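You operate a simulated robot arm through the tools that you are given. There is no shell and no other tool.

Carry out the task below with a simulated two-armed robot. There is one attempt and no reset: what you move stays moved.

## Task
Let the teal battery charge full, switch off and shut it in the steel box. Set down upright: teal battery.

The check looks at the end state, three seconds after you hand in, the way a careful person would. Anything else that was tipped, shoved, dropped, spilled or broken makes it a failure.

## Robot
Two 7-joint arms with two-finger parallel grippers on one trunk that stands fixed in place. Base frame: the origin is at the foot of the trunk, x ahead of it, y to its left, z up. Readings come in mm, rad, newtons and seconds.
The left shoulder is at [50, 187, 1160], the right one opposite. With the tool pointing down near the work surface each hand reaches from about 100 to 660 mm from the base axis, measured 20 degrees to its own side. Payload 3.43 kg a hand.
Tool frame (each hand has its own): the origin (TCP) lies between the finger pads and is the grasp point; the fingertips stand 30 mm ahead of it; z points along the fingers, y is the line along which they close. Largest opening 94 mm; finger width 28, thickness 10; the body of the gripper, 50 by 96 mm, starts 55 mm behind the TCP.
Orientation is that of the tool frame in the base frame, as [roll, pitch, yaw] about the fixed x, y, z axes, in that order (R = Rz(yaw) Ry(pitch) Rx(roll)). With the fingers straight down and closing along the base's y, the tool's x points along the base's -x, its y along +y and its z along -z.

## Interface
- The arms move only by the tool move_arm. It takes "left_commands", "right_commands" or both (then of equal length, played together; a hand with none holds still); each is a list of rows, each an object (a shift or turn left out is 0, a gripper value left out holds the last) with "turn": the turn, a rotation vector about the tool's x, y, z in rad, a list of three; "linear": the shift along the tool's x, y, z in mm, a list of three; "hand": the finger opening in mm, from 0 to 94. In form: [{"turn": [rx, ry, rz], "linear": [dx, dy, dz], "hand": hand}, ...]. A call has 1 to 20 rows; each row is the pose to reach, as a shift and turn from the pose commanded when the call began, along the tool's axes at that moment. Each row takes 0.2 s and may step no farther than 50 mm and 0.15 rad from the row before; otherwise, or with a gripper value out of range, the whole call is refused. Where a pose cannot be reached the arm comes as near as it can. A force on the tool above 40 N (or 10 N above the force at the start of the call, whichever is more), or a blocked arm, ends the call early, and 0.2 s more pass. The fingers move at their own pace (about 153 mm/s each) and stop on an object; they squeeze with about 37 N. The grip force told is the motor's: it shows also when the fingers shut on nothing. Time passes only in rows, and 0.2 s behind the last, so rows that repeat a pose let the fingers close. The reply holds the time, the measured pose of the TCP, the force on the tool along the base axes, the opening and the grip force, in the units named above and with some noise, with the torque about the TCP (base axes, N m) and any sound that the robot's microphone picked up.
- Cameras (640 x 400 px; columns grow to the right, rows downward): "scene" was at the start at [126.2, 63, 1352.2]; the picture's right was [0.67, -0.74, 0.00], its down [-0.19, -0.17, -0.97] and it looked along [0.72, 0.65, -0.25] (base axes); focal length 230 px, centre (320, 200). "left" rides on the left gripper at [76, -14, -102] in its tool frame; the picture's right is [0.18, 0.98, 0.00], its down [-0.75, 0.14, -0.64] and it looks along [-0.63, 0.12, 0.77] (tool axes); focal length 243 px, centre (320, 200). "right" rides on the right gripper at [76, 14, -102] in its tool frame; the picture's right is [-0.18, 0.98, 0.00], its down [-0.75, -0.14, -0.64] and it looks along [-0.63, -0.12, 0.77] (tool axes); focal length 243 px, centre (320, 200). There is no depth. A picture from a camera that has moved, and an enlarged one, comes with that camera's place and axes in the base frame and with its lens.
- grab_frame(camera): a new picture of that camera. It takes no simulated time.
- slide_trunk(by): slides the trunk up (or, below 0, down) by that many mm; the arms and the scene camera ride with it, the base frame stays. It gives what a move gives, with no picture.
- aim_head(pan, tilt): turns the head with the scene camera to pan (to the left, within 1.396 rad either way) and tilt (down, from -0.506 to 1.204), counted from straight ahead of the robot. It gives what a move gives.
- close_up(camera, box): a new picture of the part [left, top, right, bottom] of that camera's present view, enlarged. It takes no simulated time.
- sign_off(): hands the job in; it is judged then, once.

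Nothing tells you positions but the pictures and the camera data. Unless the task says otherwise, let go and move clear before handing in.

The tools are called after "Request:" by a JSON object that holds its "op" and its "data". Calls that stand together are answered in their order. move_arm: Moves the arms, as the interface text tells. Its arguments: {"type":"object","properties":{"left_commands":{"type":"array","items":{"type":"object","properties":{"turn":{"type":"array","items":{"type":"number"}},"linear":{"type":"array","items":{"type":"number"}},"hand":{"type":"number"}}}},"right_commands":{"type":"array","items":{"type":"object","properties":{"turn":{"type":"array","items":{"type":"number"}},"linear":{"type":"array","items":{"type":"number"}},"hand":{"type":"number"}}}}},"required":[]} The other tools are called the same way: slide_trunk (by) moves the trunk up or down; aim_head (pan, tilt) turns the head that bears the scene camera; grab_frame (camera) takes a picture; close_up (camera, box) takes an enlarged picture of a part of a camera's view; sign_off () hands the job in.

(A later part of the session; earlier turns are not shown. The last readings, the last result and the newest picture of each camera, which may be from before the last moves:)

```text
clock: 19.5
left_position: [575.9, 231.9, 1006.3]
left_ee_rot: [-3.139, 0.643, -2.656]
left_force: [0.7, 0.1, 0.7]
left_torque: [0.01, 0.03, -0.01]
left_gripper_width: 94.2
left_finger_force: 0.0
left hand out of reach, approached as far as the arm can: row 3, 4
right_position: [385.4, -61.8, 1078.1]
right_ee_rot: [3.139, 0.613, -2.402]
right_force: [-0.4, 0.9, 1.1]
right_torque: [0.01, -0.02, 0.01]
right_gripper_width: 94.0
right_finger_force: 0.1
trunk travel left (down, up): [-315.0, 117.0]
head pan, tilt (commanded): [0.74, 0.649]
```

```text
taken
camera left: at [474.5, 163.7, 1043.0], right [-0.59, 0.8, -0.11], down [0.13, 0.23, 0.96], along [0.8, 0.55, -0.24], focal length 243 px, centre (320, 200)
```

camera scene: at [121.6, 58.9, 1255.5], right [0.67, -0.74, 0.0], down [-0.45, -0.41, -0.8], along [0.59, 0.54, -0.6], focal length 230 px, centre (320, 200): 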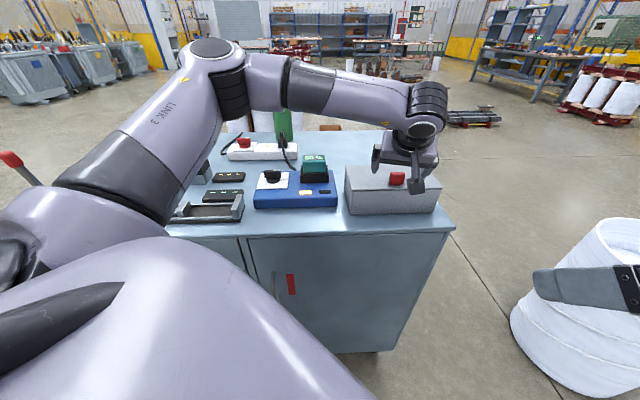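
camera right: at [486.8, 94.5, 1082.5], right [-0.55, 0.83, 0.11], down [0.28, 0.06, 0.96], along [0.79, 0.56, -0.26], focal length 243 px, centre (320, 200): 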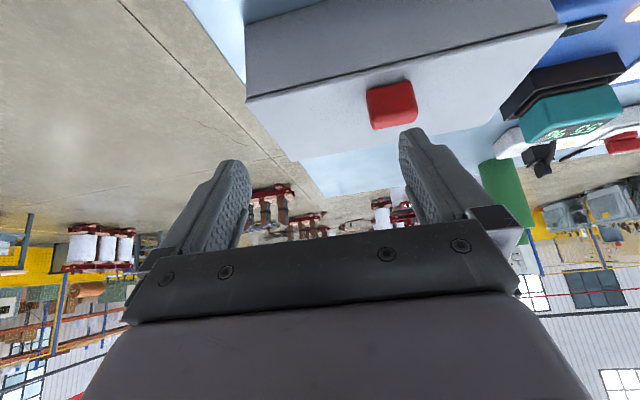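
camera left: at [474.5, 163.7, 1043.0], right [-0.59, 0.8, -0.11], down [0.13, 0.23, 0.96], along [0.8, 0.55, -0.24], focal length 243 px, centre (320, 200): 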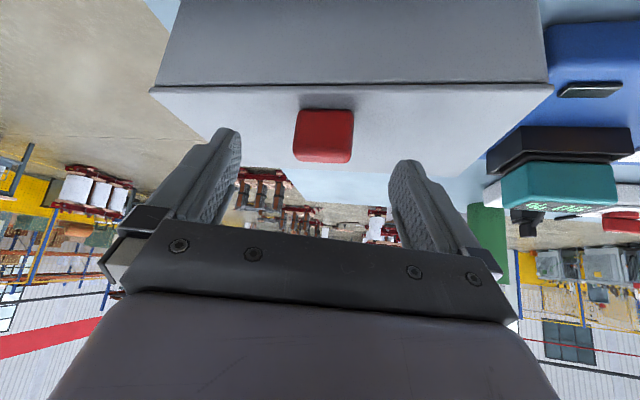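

The arm seems to be in a folded-wrist posture that reaches better with the tool leaning forward. Let me inspect the lid's front lip closely, and the charge state, before choosing how to open it.

Request:
{"op": "close_up", "data": {"camera": "left", "box": [140, 50, 380, 200]}}

Request:
{"op": "close_up", "data": {"camera": "left", "box": [440, 60, 640, 185]}}

Request:
{"op": "close_up", "data": {"camera": "scene", "box": [330, 140, 460, 225]}}

Request:
{"op": "close_up", "data": {"camera": "scene", "box": [150, 40, 470, 240]}}

```text
2.67 times, centred on (260, 125) of left
camera zoom: at [474.5, 163.7, 1043.0], right [-0.59, 0.8, -0.11], down [0.13, 0.23, 0.96], along [0.8, 0.55, -0.24], focal length 647 px, centre (480, 400)
```

zoom: 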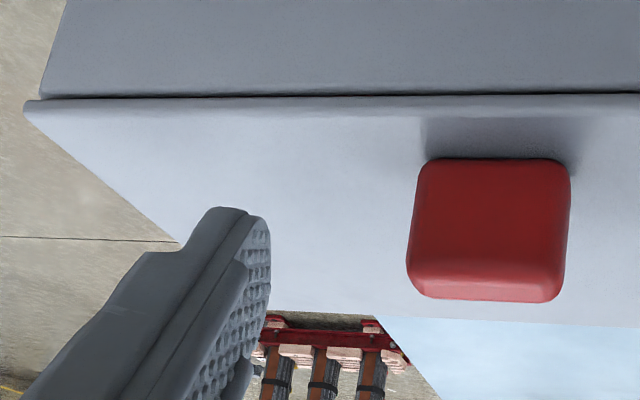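

```text
3.20 times, centred on (540, 122) of left
camera zoom: at [474.5, 163.7, 1043.0], right [-0.59, 0.8, -0.11], down [0.13, 0.23, 0.96], along [0.8, 0.55, -0.24], focal length 776 px, centre (-384, 448)
```

zoom: 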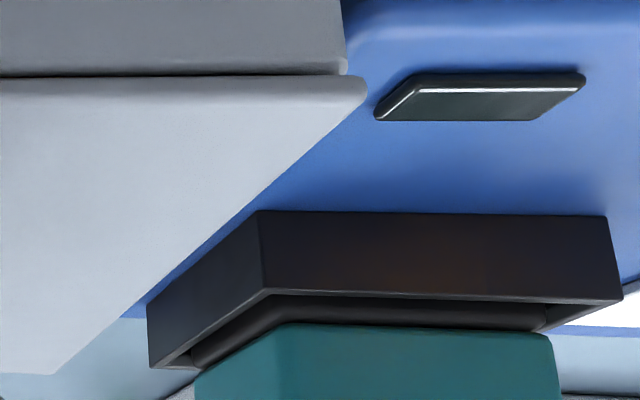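

```text
4.71 times, centred on (395, 182) of scene
camera zoom: at [121.6, 58.9, 1255.5], right [0.67, -0.74, 0.0], down [-0.45, -0.41, -0.8], along [0.59, 0.54, -0.6], focal length 1084 px, centre (-33, 282)
```

zoom: 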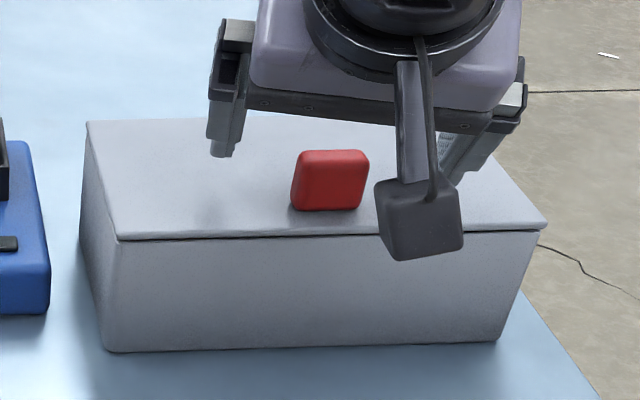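

```text
2.00 times, centred on (310, 140) of scene
camera zoom: at [121.6, 58.9, 1255.5], right [0.67, -0.74, 0.0], down [-0.45, -0.41, -0.8], along [0.59, 0.54, -0.6], focal length 461 px, centre (340, 320)
```

zoom: 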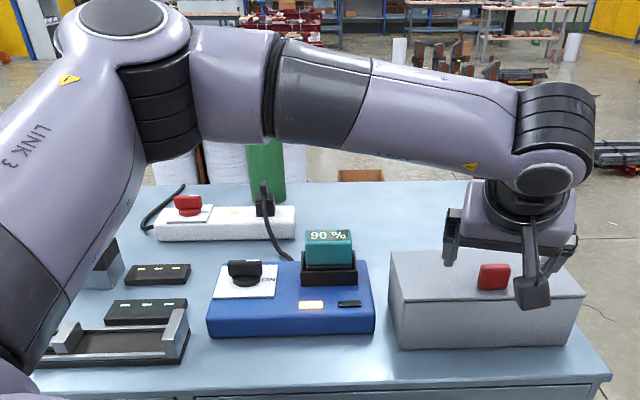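

90 % now. I'll lean the hand further forward (≈0.9 rad) and bring the yaw back to the box's 45°, to test whether the knob becomes reachable squarely.

Request:
{"op": "move_arm", "data": {"left_commands": [{"turn": [0, -0.13, 0]}, {"turn": [0, -0.26, 0]}]}}

Request:
{"op": "move_arm", "data": {"left_commands": [{"turn": [-0.078, 0, -0.062]}, {"turn": [-0.157, 0, -0.124]}, {"turn": [-0.235, 0, -0.187]}]}}

Request:
{"op": "grab_frame", "data": {"camera": "left"}}

```text
clock: 20.1
left_position: [574.6, 234.1, 1007.4]
left_ee_rot: [-3.137, 0.904, -2.654]
left_force: [0.7, -0.2, 0.3]
left_torque: [-0.02, -0.01, 0.02]
left_gripper_width: 94.1
left_finger_force: 0.1
right_position: [387.2, -62.5, 1078.0]
right_ee_rot: [3.14, 0.613, -2.401]
right_force: [0.2, -0.5, 0.2]
right_torque: [0.0, 0.03, 0.02]
right_gripper_width: 94.0
right_finger_force: 0.1
trunk travel left (down, up): [-315.0, 117.0]
head pan, tilt (commanded): [0.74, 0.649]
```

```text
clock: 20.9
left_position: [556.5, 254.2, 1013.6]
left_ee_rot: [-3.103, 0.893, -2.383]
left_force: [14.1, -14.6, -2.3]
left_torque: [-0.38, -0.14, -0.2]
left_gripper_width: 93.9
left_finger_force: 0.3
left hand out of reach, approached as far as the arm can: row 1, 2, 3
right_position: [387.9, -61.7, 1077.5]
right_ee_rot: [3.138, 0.612, -2.4]
right_force: [-0.2, -0.3, 0.2]
right_torque: [-0.04, 0.0, -0.03]
right_gripper_width: 93.8
right_finger_force: 0.1
trunk travel left (down, up): [-315.0, 117.0]
head pan, tilt (commanded): [0.74, 0.649]
stopped in row 3 (left hand): the force on the tool passed its limit at 46 N (the readings are from after the stop); the commanded pose is now the measured one
```

```text
taken
camera left: at [471.7, 159.7, 1018.8], right [-0.74, 0.65, -0.17], down [-0.13, 0.1, 0.99], along [0.66, 0.75, 0.01], focal length 243 px, centre (320, 200)
```

left: 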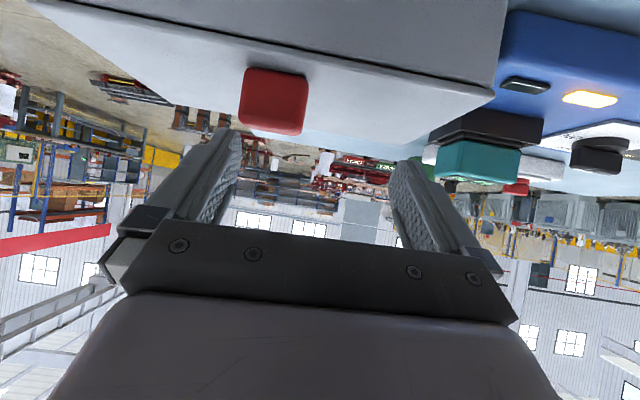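

A contact force came up (about 20 N remaining along the bench's rightward axis). I'll look before moving.

Request:
{"op": "close_up", "data": {"camera": "scene", "box": [230, 40, 480, 220]}}

Request:
{"op": "grab_frame", "data": {"camera": "right"}}

```text
2.22 times, centred on (355, 130) of scene
camera zoom: at [123.0, 58.7, 1255.2], right [0.67, -0.74, 0.0], down [-0.45, -0.41, -0.8], along [0.59, 0.54, -0.61], focal length 512 px, centre (242, 356)
```

zoom: 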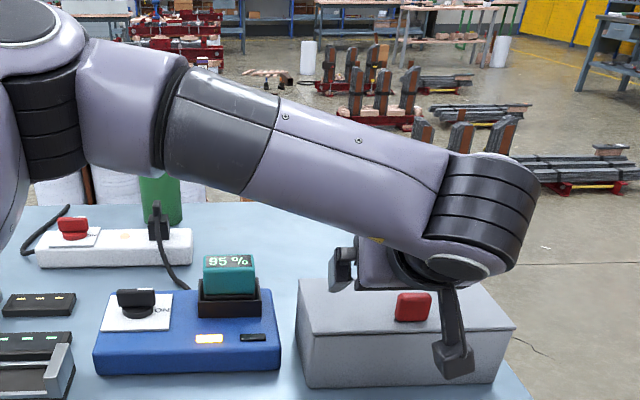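

```text
taken
camera right: at [288.1, -134.6, 1118.2], right [-0.55, 0.83, 0.11], down [0.28, 0.06, 0.96], along [0.78, 0.56, -0.26], focal length 243 px, centre (320, 200)
```

right: 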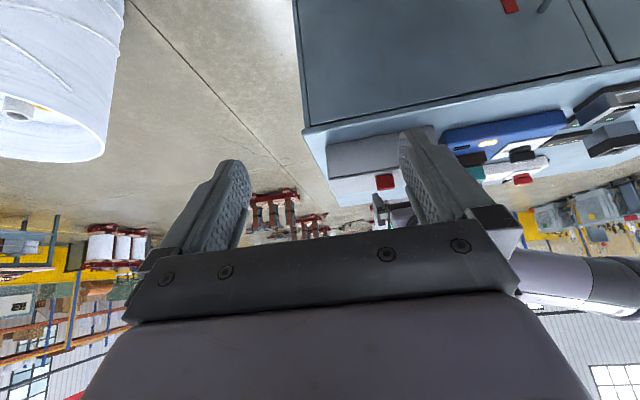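

The gripper has folded back against its own forearm — no contact with the bench objects. I'll unwind that yaw and lift away.

Request:
{"op": "move_arm", "data": {"left_commands": [{"turn": [0.1, 0, 0.08], "linear": [-10, 8, -20]}, {"turn": [0.21, 0, 0.169], "linear": [-20, 16, -39]}, {"turn": [0.21, 0, 0.169], "linear": [-20, 16, -39]}]}}

Request:
{"op": "close_up", "data": {"camera": "scene", "box": [150, 20, 470, 220]}}

```text
clock: 21.7
left_position: [529.3, 257.9, 1055.8]
left_ee_rot: [-3.117, 0.902, -2.651]
left_force: [-0.3, -0.8, 0.4]
left_torque: [0.0, 0.02, -0.01]
left_gripper_width: 94.0
left_finger_force: 0.1
right_position: [386.2, -61.8, 1077.4]
right_ee_rot: [3.14, 0.616, -2.401]
right_force: [0.1, -0.6, -0.4]
right_torque: [-0.02, 0.04, -0.02]
right_gripper_width: 94.1
right_finger_force: 0.0
trunk travel left (down, up): [-315.0, 117.0]
head pan, tilt (commanded): [0.74, 0.649]
```

```text
2.00 times, centred on (310, 120) of scene
camera zoom: at [121.3, 58.6, 1255.5], right [0.67, -0.74, 0.0], down [-0.45, -0.41, -0.8], along [0.59, 0.54, -0.6], focal length 461 px, centre (340, 360)
```

zoom: 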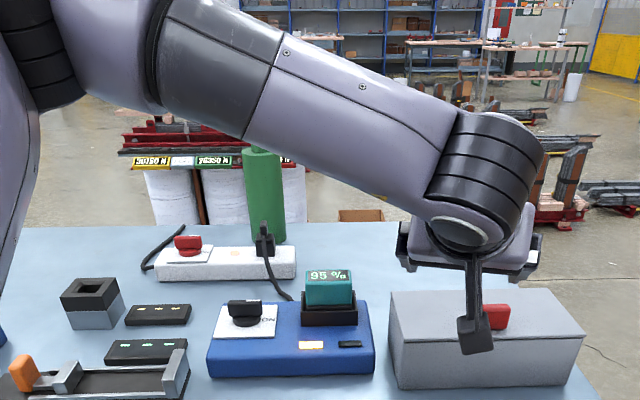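

The left hand is clear. While the last percent charges, I'll bring the left hand upright and over toward the charger's rotary switch at about (433, 517).

Request:
{"op": "move_arm", "data": {"left_commands": [{"turn": [0, 0.15, 0], "linear": [-8.7, 23.3, -8.4]}, {"turn": [0, 0.3, 0], "linear": [-17.4, 46.6, -16.7]}, {"turn": [0, 0.45, 0], "linear": [-26, 70, -25]}, {"turn": [0, 0.6, 0], "linear": [-34.7, 93.2, -33.4]}, {"turn": [0, 0.75, 0], "linear": [-43.4, 116.5, -41.8]}, {"turn": [0, 0.9, 0], "linear": [-43.4, 116.5, -41.8]}]}}

Request:
{"op": "close_up", "data": {"camera": "scene", "box": [150, 20, 470, 220]}}

```text
clock: 23.1
left_position: [471.5, 361.0, 1112.6]
left_ee_rot: [-3.125, -0.002, -2.669]
left_force: [-0.1, 0.0, 0.3]
left_torque: [0.0, 0.02, -0.01]
left_gripper_width: 94.0
left_finger_force: 0.1
right_position: [386.9, -61.8, 1078.1]
right_ee_rot: [3.14, 0.614, -2.4]
right_force: [-0.5, -0.1, 0.7]
right_torque: [0.0, -0.04, 0.0]
right_gripper_width: 94.0
right_finger_force: 0.0
trunk travel left (down, up): [-315.0, 117.0]
head pan, tilt (commanded): [0.74, 0.649]
```

```text
2.00 times, centred on (310, 120) of scene
camera zoom: at [121.4, 58.8, 1255.5], right [0.67, -0.74, 0.0], down [-0.45, -0.41, -0.8], along [0.59, 0.54, -0.6], focal length 461 px, centre (340, 360)
```

zoom: 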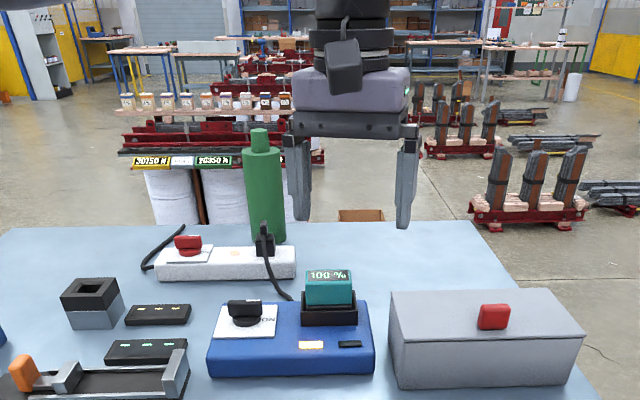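

The display shows 100 %, though the amber lamp is still lit. I'll turn the left hand and hover over the rotary switch, then check the lamps again.

Request:
{"op": "move_arm", "data": {"left_commands": [{"turn": [0, 0, 0.144], "linear": [-4.2, 17.3, 4]}, {"turn": [0, 0, 0.288], "linear": [-8.4, 34.7, 8]}, {"turn": [0, 0, 0.431], "linear": [-12.5, 52, 14]}, {"turn": [0, 0, 0.575], "linear": [-16.7, 69.3, 20]}, {"turn": [0, 0, 0.719], "linear": [-20.9, 86.7, 26]}, {"turn": [0, 0, 0.863], "linear": [-25, 104, 34]}, {"turn": [0, 0, 1.006], "linear": [-29.2, 121.3, 42]}, {"turn": [0, 0, 1.15], "linear": [-33.4, 138.7, 52]}, {"turn": [0, 0, 1.294], "linear": [-37.6, 156, 62]}, {"turn": [0, 0, 1.294], "linear": [-37.6, 156, 62]}]}}

Request:
{"op": "grab_frame", "data": {"camera": "left"}}

Request:
{"op": "close_up", "data": {"camera": "scene", "box": [210, 80, 370, 220]}}

```text
clock: 25.3
left_position: [338.4, 307.5, 1043.3]
left_ee_rot: [-3.139, 0.017, 2.321]
left_force: [-0.1, -0.4, -0.1]
left_torque: [0.03, 0.01, -0.02]
left_gripper_width: 93.8
left_finger_force: 0.1
left hand out of reach, approached as far as the arm can: row 5, 6, 7, 8, 9, 10
right_position: [386.7, -62.7, 1078.4]
right_ee_rot: [3.14, 0.615, -2.4]
right_force: [0.1, 0.0, -0.3]
right_torque: [0.02, 0.02, 0.03]
right_gripper_width: 94.1
right_finger_force: 0.2
trunk travel left (down, up): [-315.0, 117.0]
head pan, tilt (commanded): [0.74, 0.649]
```

```text
taken
camera left: at [276.4, 355.5, 1144.4], right [0.59, 0.8, -0.01], down [0.61, -0.45, 0.65], along [0.52, -0.39, -0.76], focal length 243 px, centre (320, 200)
```

left: 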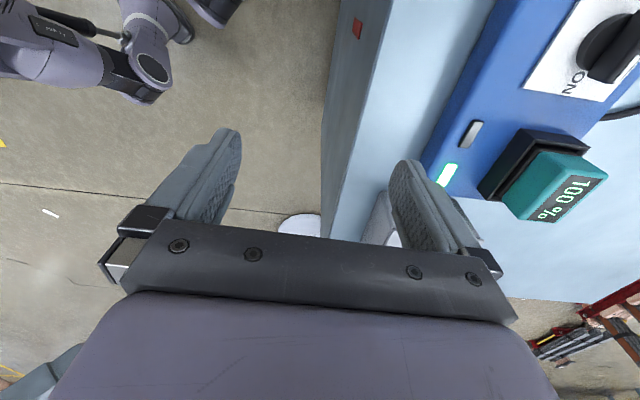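

```text
2.86 times, centred on (290, 150) of scene
camera zoom: at [121.2, 58.9, 1255.5], right [0.67, -0.74, 0.0], down [-0.45, -0.41, -0.8], along [0.59, 0.54, -0.6], focal length 658 px, centre (406, 343)
```

zoom: 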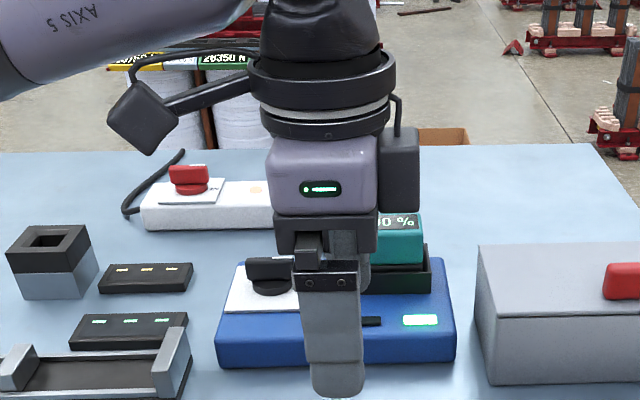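

The full lamp is now green and the amber one is off: charging is complete. The turned yaw ran into a wrist limit and pulled the hand back, so I'll return to the bench-aligned yaw and approach the switch that way, pushing the bar round with a fingertip.

Request:
{"op": "move_arm", "data": {"left_commands": [{"turn": [0, 0, -0.143], "linear": [4.6, 11.4, -10]}, {"turn": [0, 0, -0.286], "linear": [9.2, 22.7, -20]}, {"turn": [0, 0, -0.428], "linear": [13.7, 34.1, -28]}, {"turn": [0, 0, -0.571], "linear": [18.3, 45.4, -32]}, {"turn": [0, 0, -0.714], "linear": [22.9, 56.8, -32]}, {"turn": [0, 0, -0.857], "linear": [27.5, 68.1, -32]}, {"turn": [0, 0, -1.0], "linear": [32.1, 79.5, -32]}, {"turn": [0, 0, -1.142], "linear": [36.7, 90.8, -32]}, {"turn": [0, 0, -1.285], "linear": [41.2, 102.2, -32]}, {"turn": [0, 0, -1.428], "linear": [45.8, 113.5, -32]}, {"turn": [0, 0, -1.571], "linear": [50.4, 124.9, -32]}]}}

Request:
{"op": "grab_frame", "data": {"camera": "left"}}

Request:
{"op": "grab_frame", "data": {"camera": "scene"}}

```text
clock: 27.7
left_position: [402.9, 437.8, 1081.3]
left_ee_rot: [-3.126, -0.001, -2.39]
left_force: [-0.2, 0.3, -0.5]
left_torque: [0.02, 0.01, 0.02]
left_gripper_width: 93.9
left_finger_force: 0.0
right_position: [386.5, -62.3, 1078.8]
right_ee_rot: [3.141, 0.615, -2.4]
right_force: [-0.4, 0.7, 0.3]
right_torque: [-0.01, 0.02, 0.0]
right_gripper_width: 93.9
right_finger_force: 0.1
trunk travel left (down, up): [-315.0, 117.0]
head pan, tilt (commanded): [0.74, 0.649]
```

```text
taken
camera left: at [356.7, 377.9, 1183.6], right [-0.81, 0.59, -0.02], down [0.45, 0.63, 0.64], along [0.39, 0.51, -0.77], focal length 243 px, centre (320, 200)
```

left: 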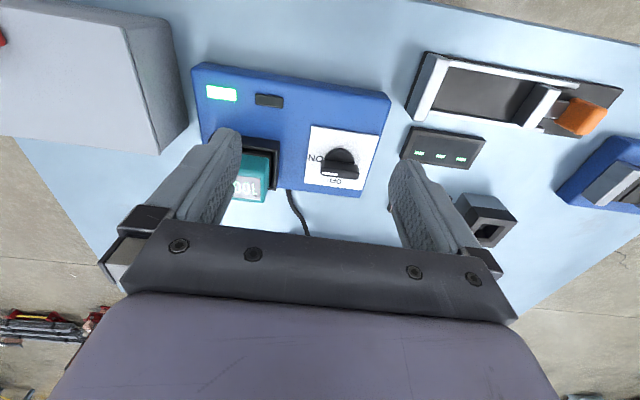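

```text
taken
camera scene: at [121.2, 58.8, 1255.5], right [0.67, -0.74, 0.0], down [-0.45, -0.41, -0.8], along [0.59, 0.54, -0.6], focal length 230 px, centre (320, 200)
```

scene: 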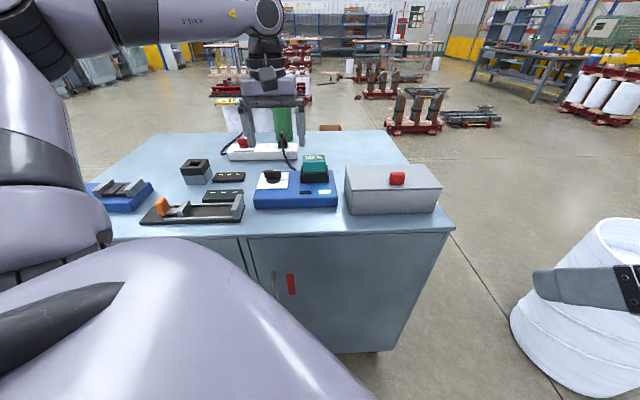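

The full lamp is confirmed green. Now a close-up of the rotary switch to pin its position.

Request:
{"op": "close_up", "data": {"camera": "left", "box": [290, 110, 410, 200]}}

Request:
{"op": "close_up", "data": {"camera": "scene", "box": [245, 150, 345, 215]}}

```text
4.44 times, centred on (350, 155) of left
camera zoom: at [356.7, 377.9, 1183.6], right [-0.81, 0.59, -0.02], down [0.45, 0.63, 0.64], along [0.39, 0.51, -0.77], focal length 1078 px, centre (187, 400)
```

zoom: 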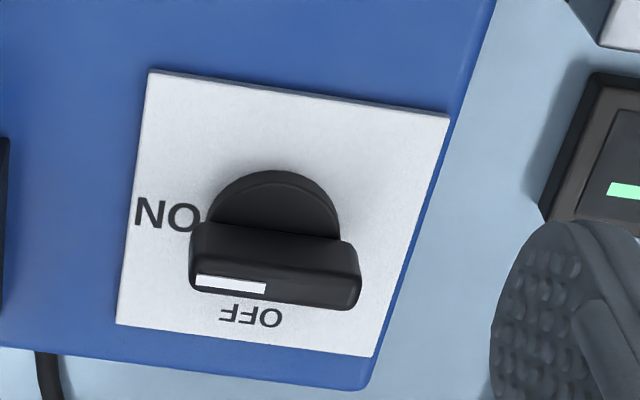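

```text
6.15 times, centred on (295, 182) of scene
camera zoom: at [121.2, 58.8, 1255.5], right [0.67, -0.74, 0.0], down [-0.45, -0.41, -0.8], along [0.59, 0.54, -0.6], focal length 1417 px, centre (474, 308)
```

zoom: 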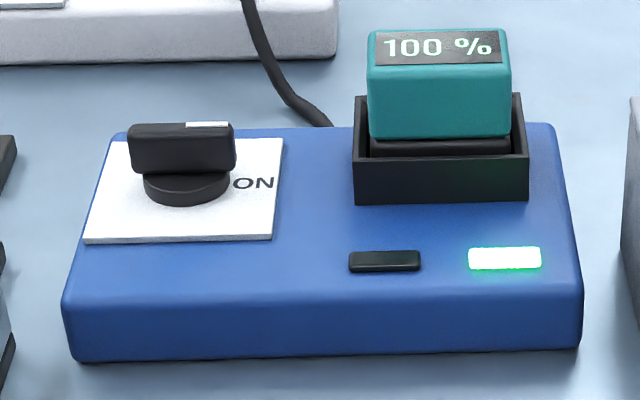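

The switch centre is at about (436, 518), bar top z ≈ 945, bar 46 mm long with its mark pointing to ON. I'll position the hand above a spot just in front of the bar's right half, fingers half open with a slight forward lean.

Request:
{"op": "move_arm", "data": {"left_commands": [{"turn": [-0.005, -0.083, -0.007], "linear": [-16, 16.5, 20], "hand": 46}, {"turn": [-0.01, -0.166, -0.014], "linear": [-32, 33, 45], "hand": 46}, {"turn": [-0.0156, -0.25, -0.021], "linear": [-47.8, 49.4, 70.5], "hand": 46}, {"turn": [-0.0156, -0.25, -0.021], "linear": [-47.8, 49.4, 70.5], "hand": 46}]}}

Request:
{"op": "grab_frame", "data": {"camera": "left"}}

Request:
{"op": "close_up", "data": {"camera": "scene", "box": [205, 90, 365, 215]}}

```text
clock: 28.7
left_position: [403.7, 508.0, 1005.4]
left_ee_rot: [-3.138, 0.248, -2.369]
left_force: [0.1, 0.6, -0.3]
left_torque: [-0.01, -0.01, -0.01]
left_gripper_width: 45.8
left_finger_force: 0.2
right_position: [386.3, -63.2, 1079.2]
right_ee_rot: [3.141, 0.614, -2.4]
right_force: [0.5, -0.6, -0.6]
right_torque: [0.01, 0.08, 0.02]
right_gripper_width: 94.2
right_finger_force: 0.0
trunk travel left (down, up): [-315.0, 117.0]
head pan, tilt (commanded): [0.74, 0.649]
```

```text
taken
camera left: at [344.3, 429.5, 1086.4], right [-0.81, 0.58, -0.05], down [0.31, 0.5, 0.81], along [0.49, 0.64, -0.59], focal length 243 px, centre (320, 200)
```

left: 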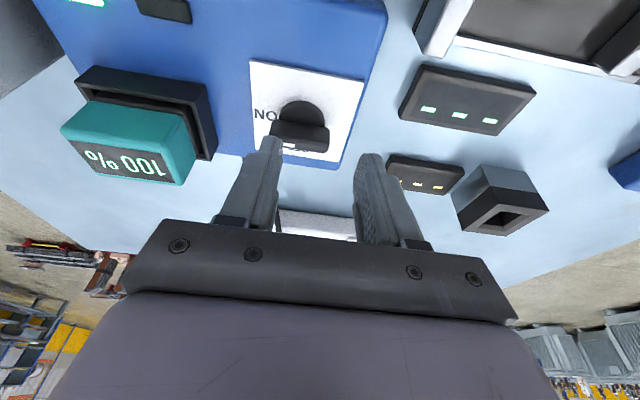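

```text
3.20 times, centred on (285, 152) of scene
camera zoom: at [121.2, 58.7, 1255.5], right [0.67, -0.74, 0.0], down [-0.45, -0.41, -0.8], along [0.59, 0.54, -0.6], focal length 737 px, centre (432, 352)
```

zoom: 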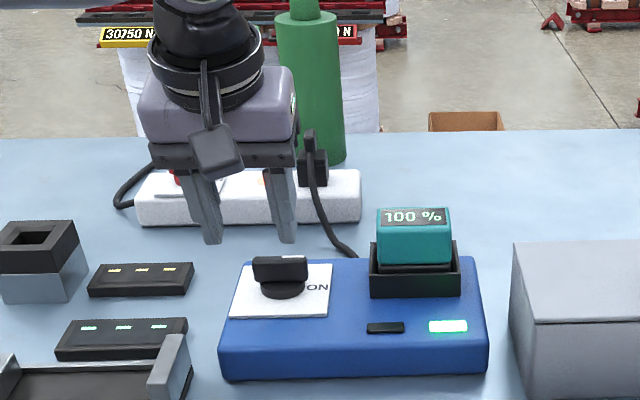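

The right finger lines up just before the bar's marked half. I'll descend with a bit of extra clearance in front of the bar.

Request:
{"op": "move_arm", "data": {"left_commands": [{"linear": [8.3, -1.2, 21]}, {"linear": [16.7, -2.5, 42]}, {"linear": [16.7, -2.5, 42]}]}}

Request:
{"op": "close_up", "data": {"camera": "left", "box": [200, 60, 440, 210]}}

Request:
{"op": "close_up", "data": {"camera": "scene", "box": [235, 130, 345, 215]}}

```text
clock: 29.5
left_position: [402.9, 501.1, 962.0]
left_ee_rot: [-3.138, 0.246, -2.368]
left_force: [0.2, 0.6, -0.2]
left_torque: [0.01, 0.01, -0.02]
left_gripper_width: 45.9
left_finger_force: 0.0
right_position: [386.6, -63.2, 1078.7]
right_ee_rot: [3.14, 0.614, -2.399]
right_force: [0.3, 0.2, 0.1]
right_torque: [-0.03, -0.04, 0.03]
right_gripper_width: 93.7
right_finger_force: 0.1
trunk travel left (down, up): [-315.0, 117.0]
head pan, tilt (commanded): [0.74, 0.649]
```

```text
2.67 times, centred on (320, 135) of left
camera zoom: at [342.1, 423.1, 1042.8], right [-0.81, 0.58, -0.05], down [0.31, 0.5, 0.81], along [0.49, 0.64, -0.59], focal length 647 px, centre (320, 373)
```

zoom: 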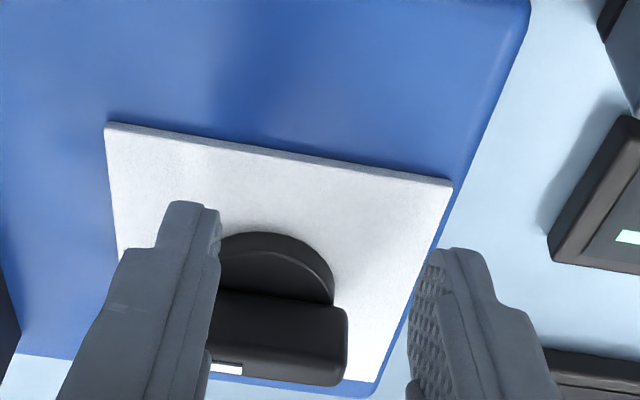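

```text
4.71 times, centred on (290, 172) of scene
camera zoom: at [121.2, 58.7, 1255.5], right [0.67, -0.74, 0.0], down [-0.45, -0.41, -0.8], along [0.59, 0.54, -0.6], focal length 1084 px, centre (461, 329)
```

zoom: 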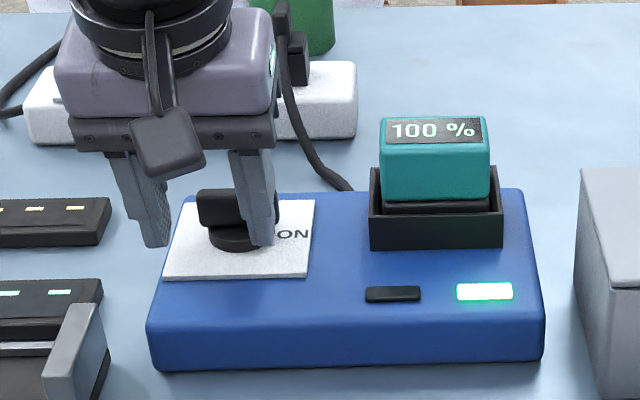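

The finger sits in front of the marked half of the bar. I'll push slowly away from me, watching the force.

Request:
{"op": "move_arm", "data": {"left_commands": [{"linear": [-4.8, 0, 1.2]}, {"linear": [-9.7, 0, 2.5]}, {"linear": [-14.5, 0, 3.7]}, {"linear": [-19.4, 0, 4.9]}, {"linear": [-24.2, 0, 6.1]}, {"linear": [-28.1, 0, 7.1]}]}}

Request:
{"op": "close_up", "data": {"camera": "left", "box": [200, 60, 440, 210]}}

Request:
{"op": "close_up", "data": {"camera": "scene", "box": [235, 130, 345, 215]}}

```text
clock: 30.9
left_position: [423.1, 519.1, 964.5]
left_ee_rot: [-3.139, 0.245, -2.369]
left_force: [0.3, -0.2, 0.6]
left_torque: [0.01, -0.02, 0.0]
left_gripper_width: 46.0
left_finger_force: 0.1
right_position: [388.2, -62.2, 1078.5]
right_ee_rot: [3.141, 0.615, -2.399]
right_force: [-0.7, 0.1, -0.5]
right_torque: [0.03, -0.01, 0.0]
right_gripper_width: 93.9
right_finger_force: 0.1
trunk travel left (down, up): [-315.0, 117.0]
head pan, tilt (commanded): [0.74, 0.649]
```

```text
2.67 times, centred on (320, 135) of left
camera zoom: at [363.0, 441.3, 1044.5], right [-0.81, 0.58, -0.05], down [0.31, 0.5, 0.81], along [0.49, 0.64, -0.59], focal length 647 px, centre (320, 373)
```

zoom: 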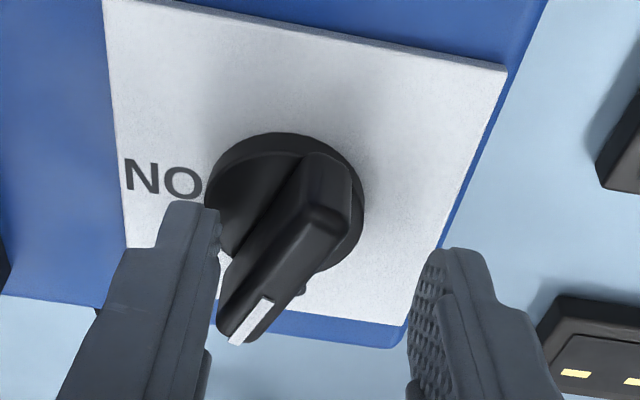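

```text
4.71 times, centred on (290, 172) of scene
camera zoom: at [121.3, 58.8, 1255.5], right [0.67, -0.74, 0.0], down [-0.45, -0.41, -0.8], along [0.59, 0.54, -0.6], focal length 1084 px, centre (461, 329)
```

zoom: 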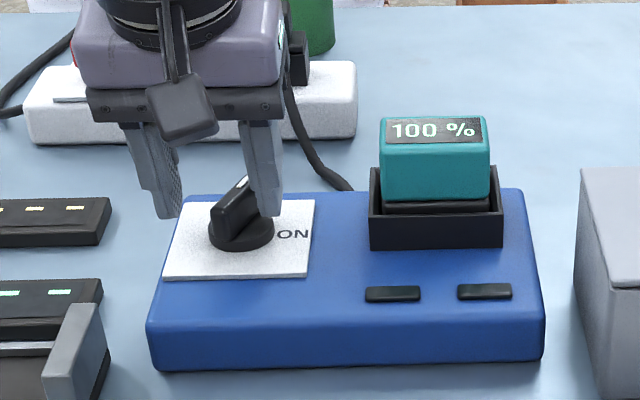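

Both lamps are off and the bar has turned about 65°. I'll finish: a little further forward, then sideways to bring it fully to OFF.

Request:
{"op": "move_arm", "data": {"left_commands": [{"linear": [-3.9, 0, 1]}, {"linear": [-5.8, 2, 1.5]}, {"linear": [-5.8, 4, 1.5]}, {"linear": [-5.8, 6, 1.5]}, {"linear": [-5.8, 6.5, 1.5]}]}}

Request:
{"op": "close_up", "data": {"camera": "left", "box": [200, 60, 440, 210]}}

Request:
{"op": "close_up", "data": {"camera": "scene", "box": [235, 130, 345, 215]}}

```text
clock: 32.1
left_position: [423.5, 529.3, 963.5]
left_ee_rot: [-3.139, 0.245, -2.37]
left_force: [0.1, -0.5, 0.2]
left_torque: [0.02, 0.0, -0.02]
left_gripper_width: 46.1
left_finger_force: 0.0
right_position: [386.4, -62.2, 1079.1]
right_ee_rot: [3.139, 0.614, -2.401]
right_force: [-0.1, 0.0, 0.0]
right_torque: [-0.01, 0.0, -0.01]
right_gripper_width: 94.0
right_finger_force: 0.0
trunk travel left (down, up): [-315.0, 117.0]
head pan, tilt (commanded): [0.74, 0.649]
```

```text
2.67 times, centred on (320, 135) of left
camera zoom: at [363.6, 450.7, 1043.5], right [-0.81, 0.58, -0.05], down [0.31, 0.5, 0.81], along [0.49, 0.64, -0.59], focal length 647 px, centre (320, 373)
```

zoom: 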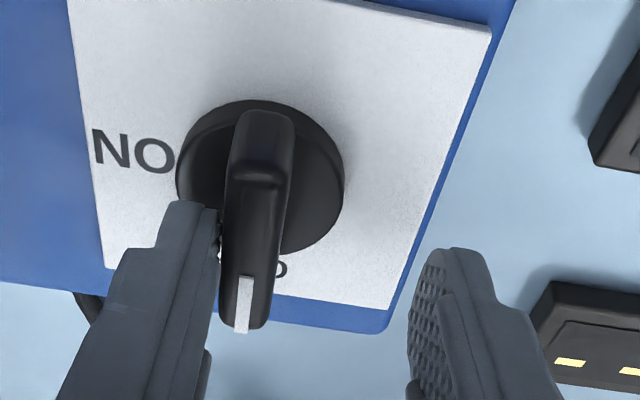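

```text
4.71 times, centred on (290, 172) of scene
camera zoom: at [121.2, 58.7, 1255.5], right [0.67, -0.74, 0.0], down [-0.45, -0.41, -0.8], along [0.59, 0.54, -0.6], focal length 1084 px, centre (461, 329)
```

zoom: 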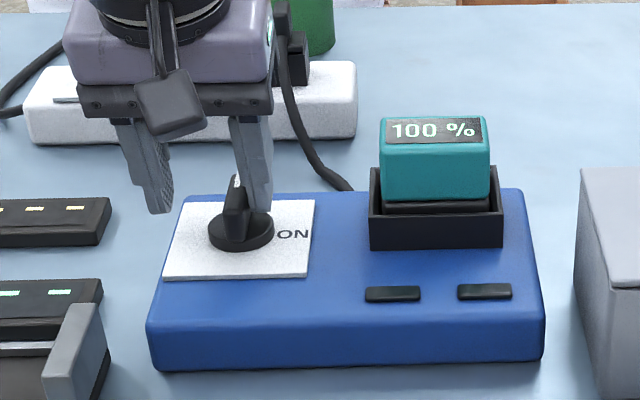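

The bar now points at OFF and both lamps are dark. I'll back the left hand off to the right of the bar and lift it clear, and meanwhile lean the right hand far forward to reach the lid knob.

Request:
{"op": "move_arm", "data": {"left_commands": [{"linear": [0, -4, 0]}, {"linear": [-7, -4, -28]}, {"linear": [-14, -4, -56]}, {"linear": [-15, -4, -95]}, {"linear": [-10, -4, -115]}]}}

Request:
{"op": "move_arm", "data": {"right_commands": [{"turn": [0, -0.1465, 0], "linear": [-24, 10, 25.5]}, {"turn": [0, -0.293, 0], "linear": [-48, 20, 51]}, {"turn": [0, -0.44, 0], "linear": [-71.5, 30, 76.5]}, {"turn": [0, -0.586, 0], "linear": [-95.3, 40.3, 102]}, {"turn": [0, -0.586, 0], "linear": [-95.3, 40.3, 102]}]}}

Request:
{"op": "grab_frame", "data": {"camera": "right"}}

Request:
{"op": "grab_frame", "data": {"camera": "scene"}}

```text
clock: 33.3
left_position: [413.9, 511.9, 1078.6]
left_ee_rot: [-3.138, 0.247, -2.371]
left_force: [0.1, 0.3, -0.8]
left_torque: [0.01, -0.01, 0.03]
left_gripper_width: 46.1
left_finger_force: 0.1
right_position: [385.8, -62.8, 1078.5]
right_ee_rot: [3.14, 0.614, -2.399]
right_force: [0.5, 0.3, -0.3]
right_torque: [0.0, -0.01, -0.02]
right_gripper_width: 93.9
right_finger_force: 0.0
trunk travel left (down, up): [-315.0, 117.0]
head pan, tilt (commanded): [0.74, 0.649]
```

```text
clock: 34.5
left_position: [413.9, 512.3, 1078.0]
left_ee_rot: [-3.138, 0.247, -2.371]
left_force: [0.5, -0.7, -0.3]
left_torque: [-0.03, 0.03, -0.01]
left_gripper_width: 45.9
left_finger_force: 0.1
right_position: [460.6, 59.4, 1048.8]
right_ee_rot: [3.133, 1.2, -2.406]
right_force: [-0.6, -0.3, 0.0]
right_torque: [-0.03, 0.01, 0.01]
right_gripper_width: 94.0
right_finger_force: 0.0
trunk travel left (down, up): [-315.0, 117.0]
head pan, tilt (commanded): [0.74, 0.649]
```

```text
taken
camera right: at [358.7, -13.0, 1016.0], right [-0.62, 0.77, 0.17], down [-0.14, -0.33, 0.93], along [0.78, 0.55, 0.31], focal length 243 px, centre (320, 200)
```

right: 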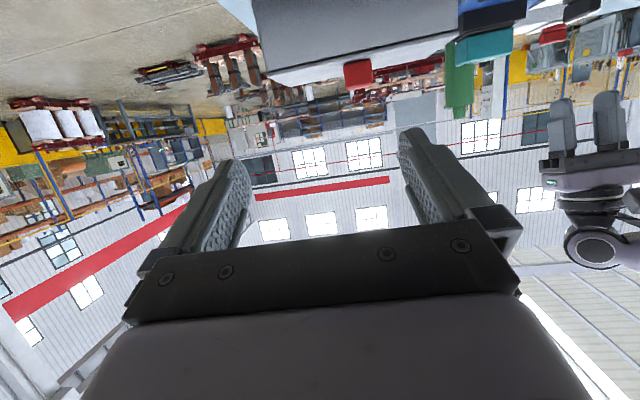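

```text
taken
camera scene: at [121.2, 58.8, 1255.5], right [0.67, -0.74, 0.0], down [-0.45, -0.41, -0.8], along [0.59, 0.54, -0.6], focal length 230 px, centre (320, 200)
```

scene: 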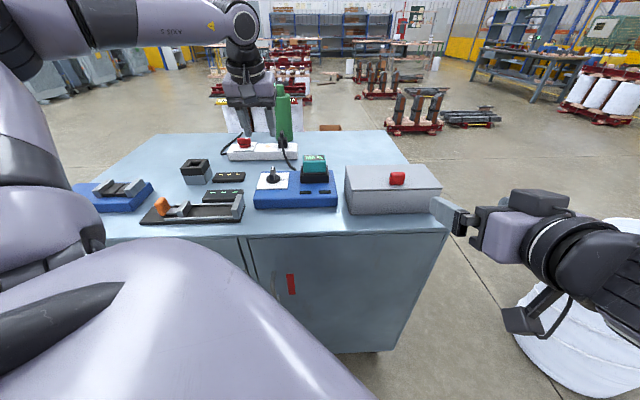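

The right hand is now leaning well forward with clear space ahead. I'll bring it to just in front of the box, level with the knob.

Request:
{"op": "move_arm", "data": {"right_commands": [{"turn": [-0.009, 0, -0.0036], "linear": [0.4, 8.6, 31.3]}, {"turn": [-0.019, 0, -0.007], "linear": [0.8, 17.2, 62.7]}, {"turn": [-0.028, 0, -0.011], "linear": [1.3, 25.8, 94]}, {"turn": [-0.037, 0, -0.0145], "linear": [1.7, 34.4, 125.4]}, {"turn": [-0.0466, 0, -0.018], "linear": [2.1, 43, 156.7]}, {"turn": [-0.0466, 0, -0.018], "linear": [2.1, 43, 156.7]}]}}

Request:
{"op": "grab_frame", "data": {"camera": "right"}}

Request:
{"op": "close_up", "data": {"camera": "scene", "box": [320, 130, 480, 240]}}

Request:
{"op": "grab_frame", "data": {"camera": "left"}}

```text
clock: 35.9
left_position: [414.3, 512.7, 1077.7]
left_ee_rot: [-3.137, 0.247, -2.371]
left_force: [-0.6, -0.6, -0.4]
left_torque: [0.02, 0.02, -0.01]
left_gripper_width: 45.8
left_finger_force: 0.1
right_position: [538.0, 192.2, 991.1]
right_ee_rot: [3.137, 1.202, -2.354]
right_force: [-0.4, 0.5, 0.0]
right_torque: [0.0, -0.01, -0.01]
right_gripper_width: 94.2
right_finger_force: 0.0
trunk travel left (down, up): [-315.0, 117.0]
head pan, tilt (commanded): [0.74, 0.649]
```

```text
taken
camera right: at [440.4, 114.5, 957.5], right [-0.65, 0.74, 0.17], down [-0.13, -0.33, 0.93], along [0.75, 0.59, 0.31], focal length 243 px, centre (320, 200)
```

right: 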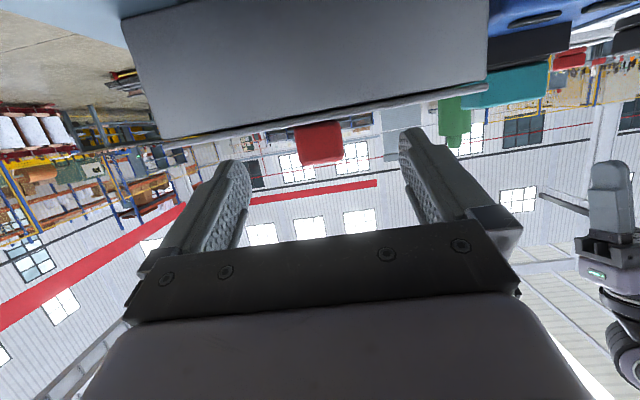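

```text
3.64 times, centred on (400, 185) of scene
camera zoom: at [121.2, 58.8, 1255.5], right [0.67, -0.74, 0.0], down [-0.45, -0.41, -0.8], along [0.59, 0.54, -0.6], focal length 837 px, centre (29, 254)
```

zoom: 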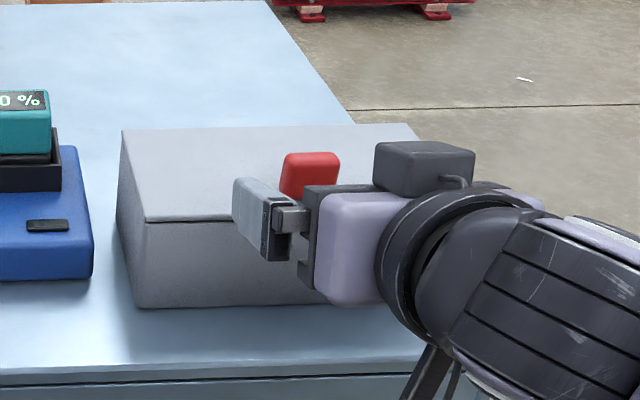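

```text
taken
camera left: at [353.7, 434.4, 1158.4], right [-0.81, 0.58, -0.05], down [0.31, 0.5, 0.81], along [0.49, 0.64, -0.59], focal length 243 px, centre (320, 200)
```

left: 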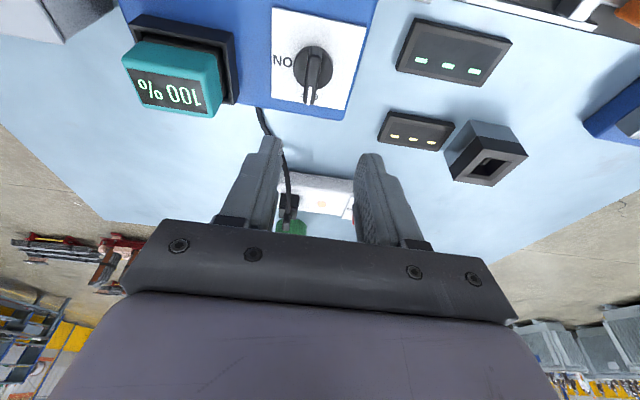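

The right hand reached the spot in front of the knob. The camera is almost level with the lid, so I'll zoom in to get the lid and knob heights exactly.

Request:
{"op": "close_up", "data": {"camera": "right", "box": [240, 80, 400, 180]}}

Request:
{"op": "close_up", "data": {"camera": "right", "box": [110, 0, 510, 200]}}

```text
4.00 times, centred on (320, 130) of right
camera zoom: at [440.4, 114.5, 957.5], right [-0.65, 0.74, 0.17], down [-0.13, -0.33, 0.93], along [0.75, 0.59, 0.31], focal length 970 px, centre (320, 480)
```

zoom: 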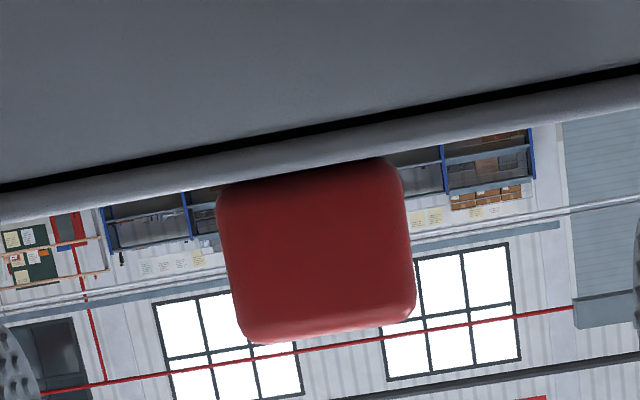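

```text
1.60 times, centred on (310, 100) of right
camera zoom: at [440.4, 114.5, 957.5], right [-0.65, 0.74, 0.17], down [-0.13, -0.33, 0.93], along [0.75, 0.59, 0.31], focal length 388 px, centre (336, 360)
```

zoom: 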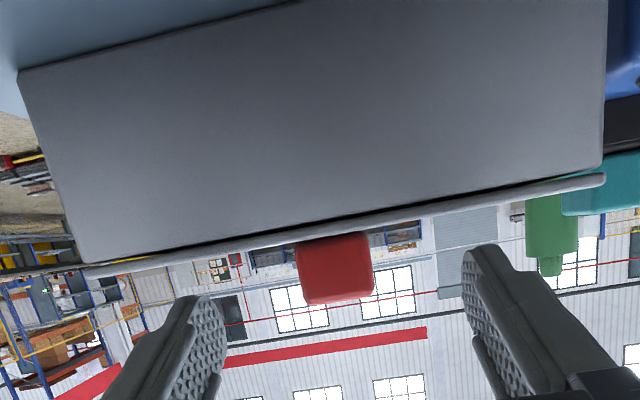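

The lid top is really at z ≈ 958 and the knob spans z ≈ 959–990, centred at e ≈ −245 on the box axis, straight ahead of this hand. I'll advance over the lid and close on the knob.

Request:
{"op": "move_arm", "data": {"right_commands": [{"linear": [-3.5, -0.2, 14]}, {"linear": [-7, -0.3, 28]}, {"linear": [-10.5, -0.5, 42.8]}, {"linear": [-10.5, -0.5, 42.8]}]}}

Request:
{"op": "grab_frame", "data": {"camera": "right"}}

Request:
{"op": "close_up", "data": {"camera": "scene", "box": [320, 130, 480, 240]}}

```text
clock: 36.9
left_position: [414.0, 512.6, 1076.5]
left_ee_rot: [-3.138, 0.246, -2.371]
left_force: [-0.3, 0.1, -0.6]
left_torque: [0.02, 0.0, 0.02]
left_gripper_width: 45.8
left_finger_force: 0.0
right_position: [568.9, 222.3, 985.2]
right_ee_rot: [3.138, 1.2, -2.354]
right_force: [0.4, -0.2, -0.6]
right_torque: [0.0, -0.01, 0.01]
right_gripper_width: 94.2
right_finger_force: 0.1
trunk travel left (down, up): [-315.0, 117.0]
head pan, tilt (commanded): [0.74, 0.649]
```

```text
taken
camera right: at [471.6, 143.9, 951.7], right [-0.65, 0.74, 0.17], down [-0.13, -0.33, 0.93], along [0.75, 0.59, 0.31], focal length 243 px, centre (320, 200)
```

right: 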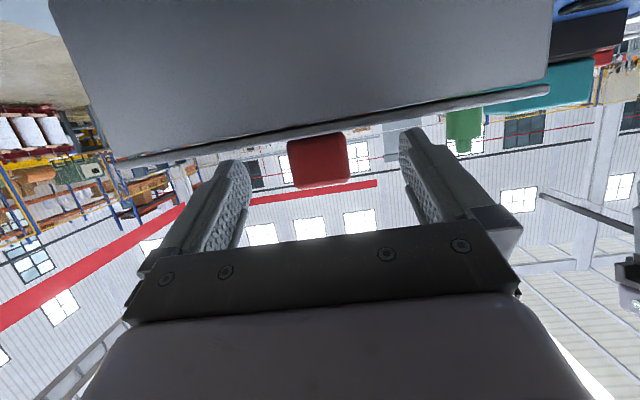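

```text
3.64 times, centred on (400, 185) of scene
camera zoom: at [121.2, 58.7, 1255.5], right [0.67, -0.74, 0.0], down [-0.45, -0.41, -0.8], along [0.59, 0.54, -0.6], focal length 837 px, centre (29, 254)
```

zoom: 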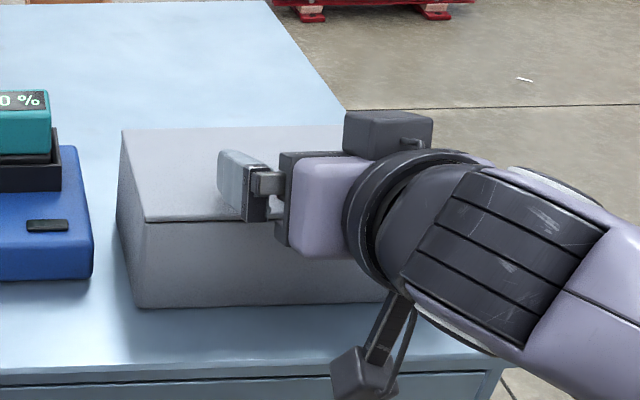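

Aligned: the knob sits between the open fingers. Closing on it now.

Request:
{"op": "move_arm", "data": {"right_commands": [{"hand": 60}, {"hand": 30}, {"hand": 25}, {"hand": 25}]}}

Request:
{"op": "grab_frame", "data": {"camera": "right"}}

```text
clock: 37.9
left_position: [413.5, 511.7, 1077.6]
left_ee_rot: [-3.139, 0.246, -2.369]
left_force: [0.9, 0.2, -0.6]
left_torque: [0.03, -0.01, 0.02]
left_gripper_width: 45.9
left_finger_force: 0.1
right_position: [568.7, 223.1, 985.0]
right_ee_rot: [3.138, 1.202, -2.353]
right_force: [0.4, 1.3, 0.5]
right_torque: [0.05, -0.24, -0.12]
right_gripper_width: 33.8
right_finger_force: 44.8
trunk travel left (down, up): [-315.0, 117.0]
head pan, tilt (commanded): [0.74, 0.649]
```

```text
taken
camera right: at [471.4, 143.9, 951.7], right [-0.65, 0.74, 0.17], down [-0.13, -0.33, 0.93], along [0.75, 0.59, 0.31], focal length 243 px, centre (320, 200)
```

right: 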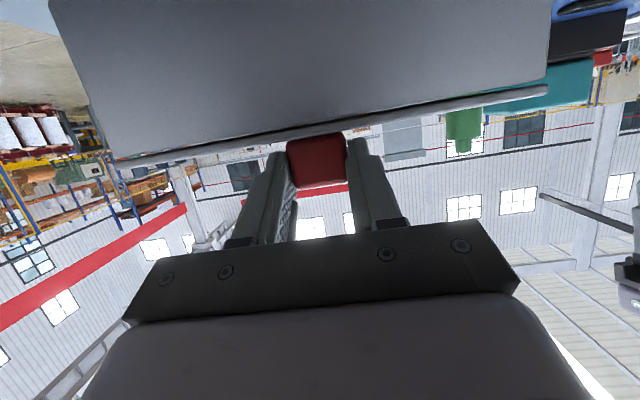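

The knob is gripped (34 mm wide). I'll lift it a few millimetres along the arc a rear-hinged lid would follow, and read the force.

Request:
{"op": "move_arm", "data": {"right_commands": [{"linear": [-4, 0, -0.5]}, {"linear": [-7.6, 0, -0.8]}, {"linear": [-11.5, 0, -1]}, {"linear": [-15.3, 0, -1]}]}}

Request:
{"op": "grab_frame", "data": {"camera": "right"}}

Request:
{"op": "close_up", "data": {"camera": "scene", "box": [320, 130, 480, 240]}}

```text
clock: 38.8
left_position: [414.1, 512.2, 1078.6]
left_ee_rot: [-3.138, 0.248, -2.37]
left_force: [-0.4, -0.5, -0.1]
left_torque: [0.02, 0.0, 0.02]
left_gripper_width: 46.1
left_finger_force: 0.0
right_position: [568.5, 222.8, 985.3]
right_ee_rot: [3.132, 1.181, -2.356]
right_force: [-1.9, 0.2, -12.5]
right_torque: [0.41, -0.98, -0.43]
right_gripper_width: 33.7
right_finger_force: 45.1
trunk travel left (down, up): [-315.0, 117.0]
head pan, tilt (commanded): [0.74, 0.649]
stopped in row 4 (right hand): the force on the tool passed its limit at 41 N (the readings are from after the stop); the commanded pose is now the measured one
```

```text
taken
camera right: at [471.1, 143.8, 955.2], right [-0.65, 0.74, 0.17], down [-0.11, -0.32, 0.94], along [0.75, 0.59, 0.29], focal length 243 px, centre (320, 200)
```

right: 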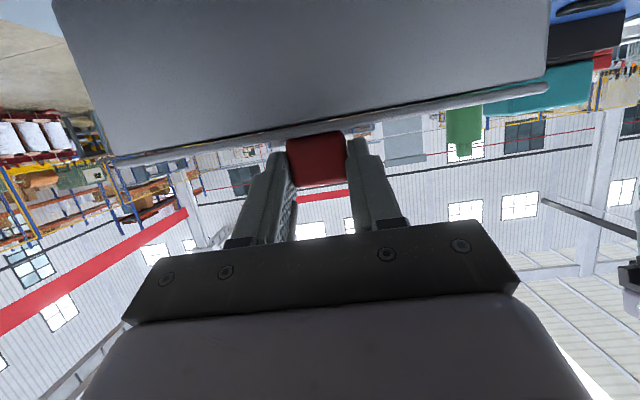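

```text
3.64 times, centred on (400, 185) of scene
camera zoom: at [121.3, 58.3, 1255.9], right [0.67, -0.74, 0.0], down [-0.45, -0.41, -0.8], along [0.59, 0.54, -0.6], focal length 837 px, centre (29, 254)
```

zoom: 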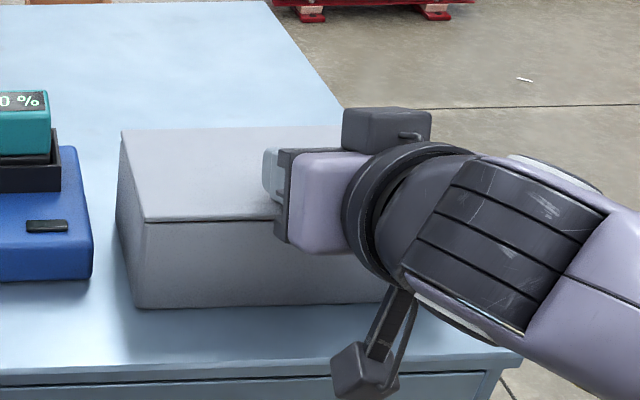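

The lid did not budge at 41 N upward, so it isn't a simple lift-up hinge, at least not freely. Perhaps it slides; I'll test very gently by drawing the knob a few millimetres toward the robot and reading how it responds.

Request:
{"op": "move_arm", "data": {"right_commands": [{"linear": [0.7, 0, -1.8]}, {"linear": [1.1, 0, -2.8]}, {"linear": [1.5, 0, -3.7]}]}}

Request:
{"op": "close_up", "data": {"camera": "scene", "box": [320, 130, 480, 240]}}

```text
clock: 39.6
left_position: [416.3, 515.2, 1076.2]
left_ee_rot: [-3.14, 0.242, -2.37]
left_force: [1.1, 0.8, 0.4]
left_torque: [-0.01, 0.01, 0.01]
left_gripper_width: 46.0
left_finger_force: 0.0
right_position: [568.6, 222.2, 986.4]
right_ee_rot: [3.132, 1.18, -2.359]
right_force: [13.7, 16.0, -15.8]
right_torque: [-0.42, -0.06, -0.55]
right_gripper_width: 33.4
right_finger_force: 44.7
trunk travel left (down, up): [-315.0, 117.0]
head pan, tilt (commanded): [0.74, 0.649]
```

```text
3.64 times, centred on (400, 185) of scene
camera zoom: at [124.0, 61.1, 1254.9], right [0.67, -0.74, 0.0], down [-0.45, -0.41, -0.79], along [0.59, 0.54, -0.61], focal length 837 px, centre (29, 254)
```

zoom: 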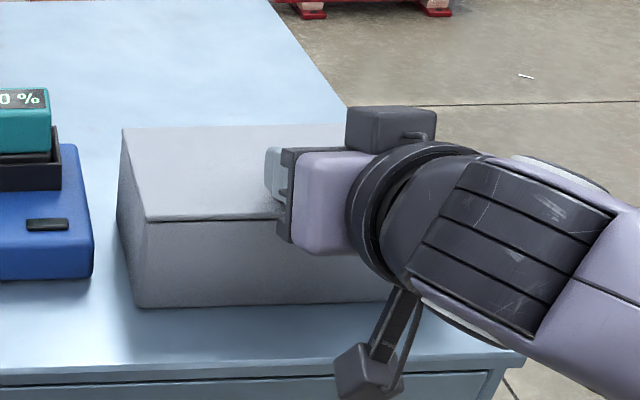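

No movement with 21 N toward the robot. I'll ease that off and try gently the other way, pushing the knob away.

Request:
{"op": "move_arm", "data": {"right_commands": [{"linear": [0.7, 0, 2.5]}, {"linear": [1.2, 0, 5]}, {"linear": [1.2, 0, 7.5]}, {"linear": [0.2, 0, 10]}]}}

Request:
{"op": "close_up", "data": {"camera": "scene", "box": [320, 130, 480, 240]}}

```text
clock: 40.6
left_position: [414.2, 513.3, 1077.6]
left_ee_rot: [-3.141, 0.248, -2.371]
left_force: [0.7, 0.8, -0.1]
left_torque: [-0.01, 0.02, -0.02]
left_gripper_width: 45.8
left_finger_force: 0.1
right_position: [572.0, 226.8, 986.4]
right_ee_rot: [3.132, 1.19, -2.359]
right_force: [1.8, -1.5, 1.6]
right_torque: [-0.32, 0.38, -0.36]
right_gripper_width: 33.5
right_finger_force: 45.3
trunk travel left (down, up): [-315.0, 117.0]
head pan, tilt (commanded): [0.74, 0.649]
```

```text
3.64 times, centred on (400, 185) of scene
camera zoom: at [121.3, 58.5, 1255.6], right [0.67, -0.74, 0.0], down [-0.45, -0.41, -0.8], along [0.59, 0.54, -0.6], focal length 837 px, centre (29, 254)
```

zoom: 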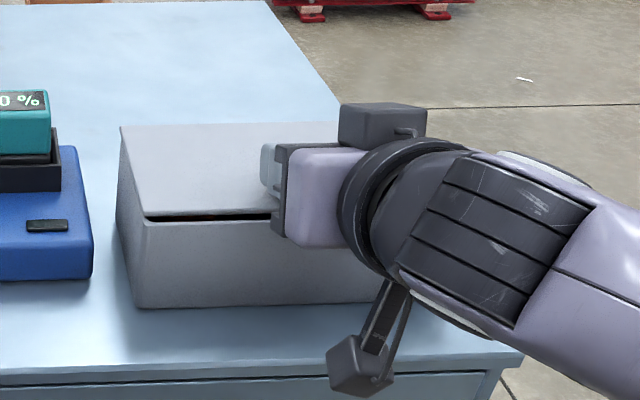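

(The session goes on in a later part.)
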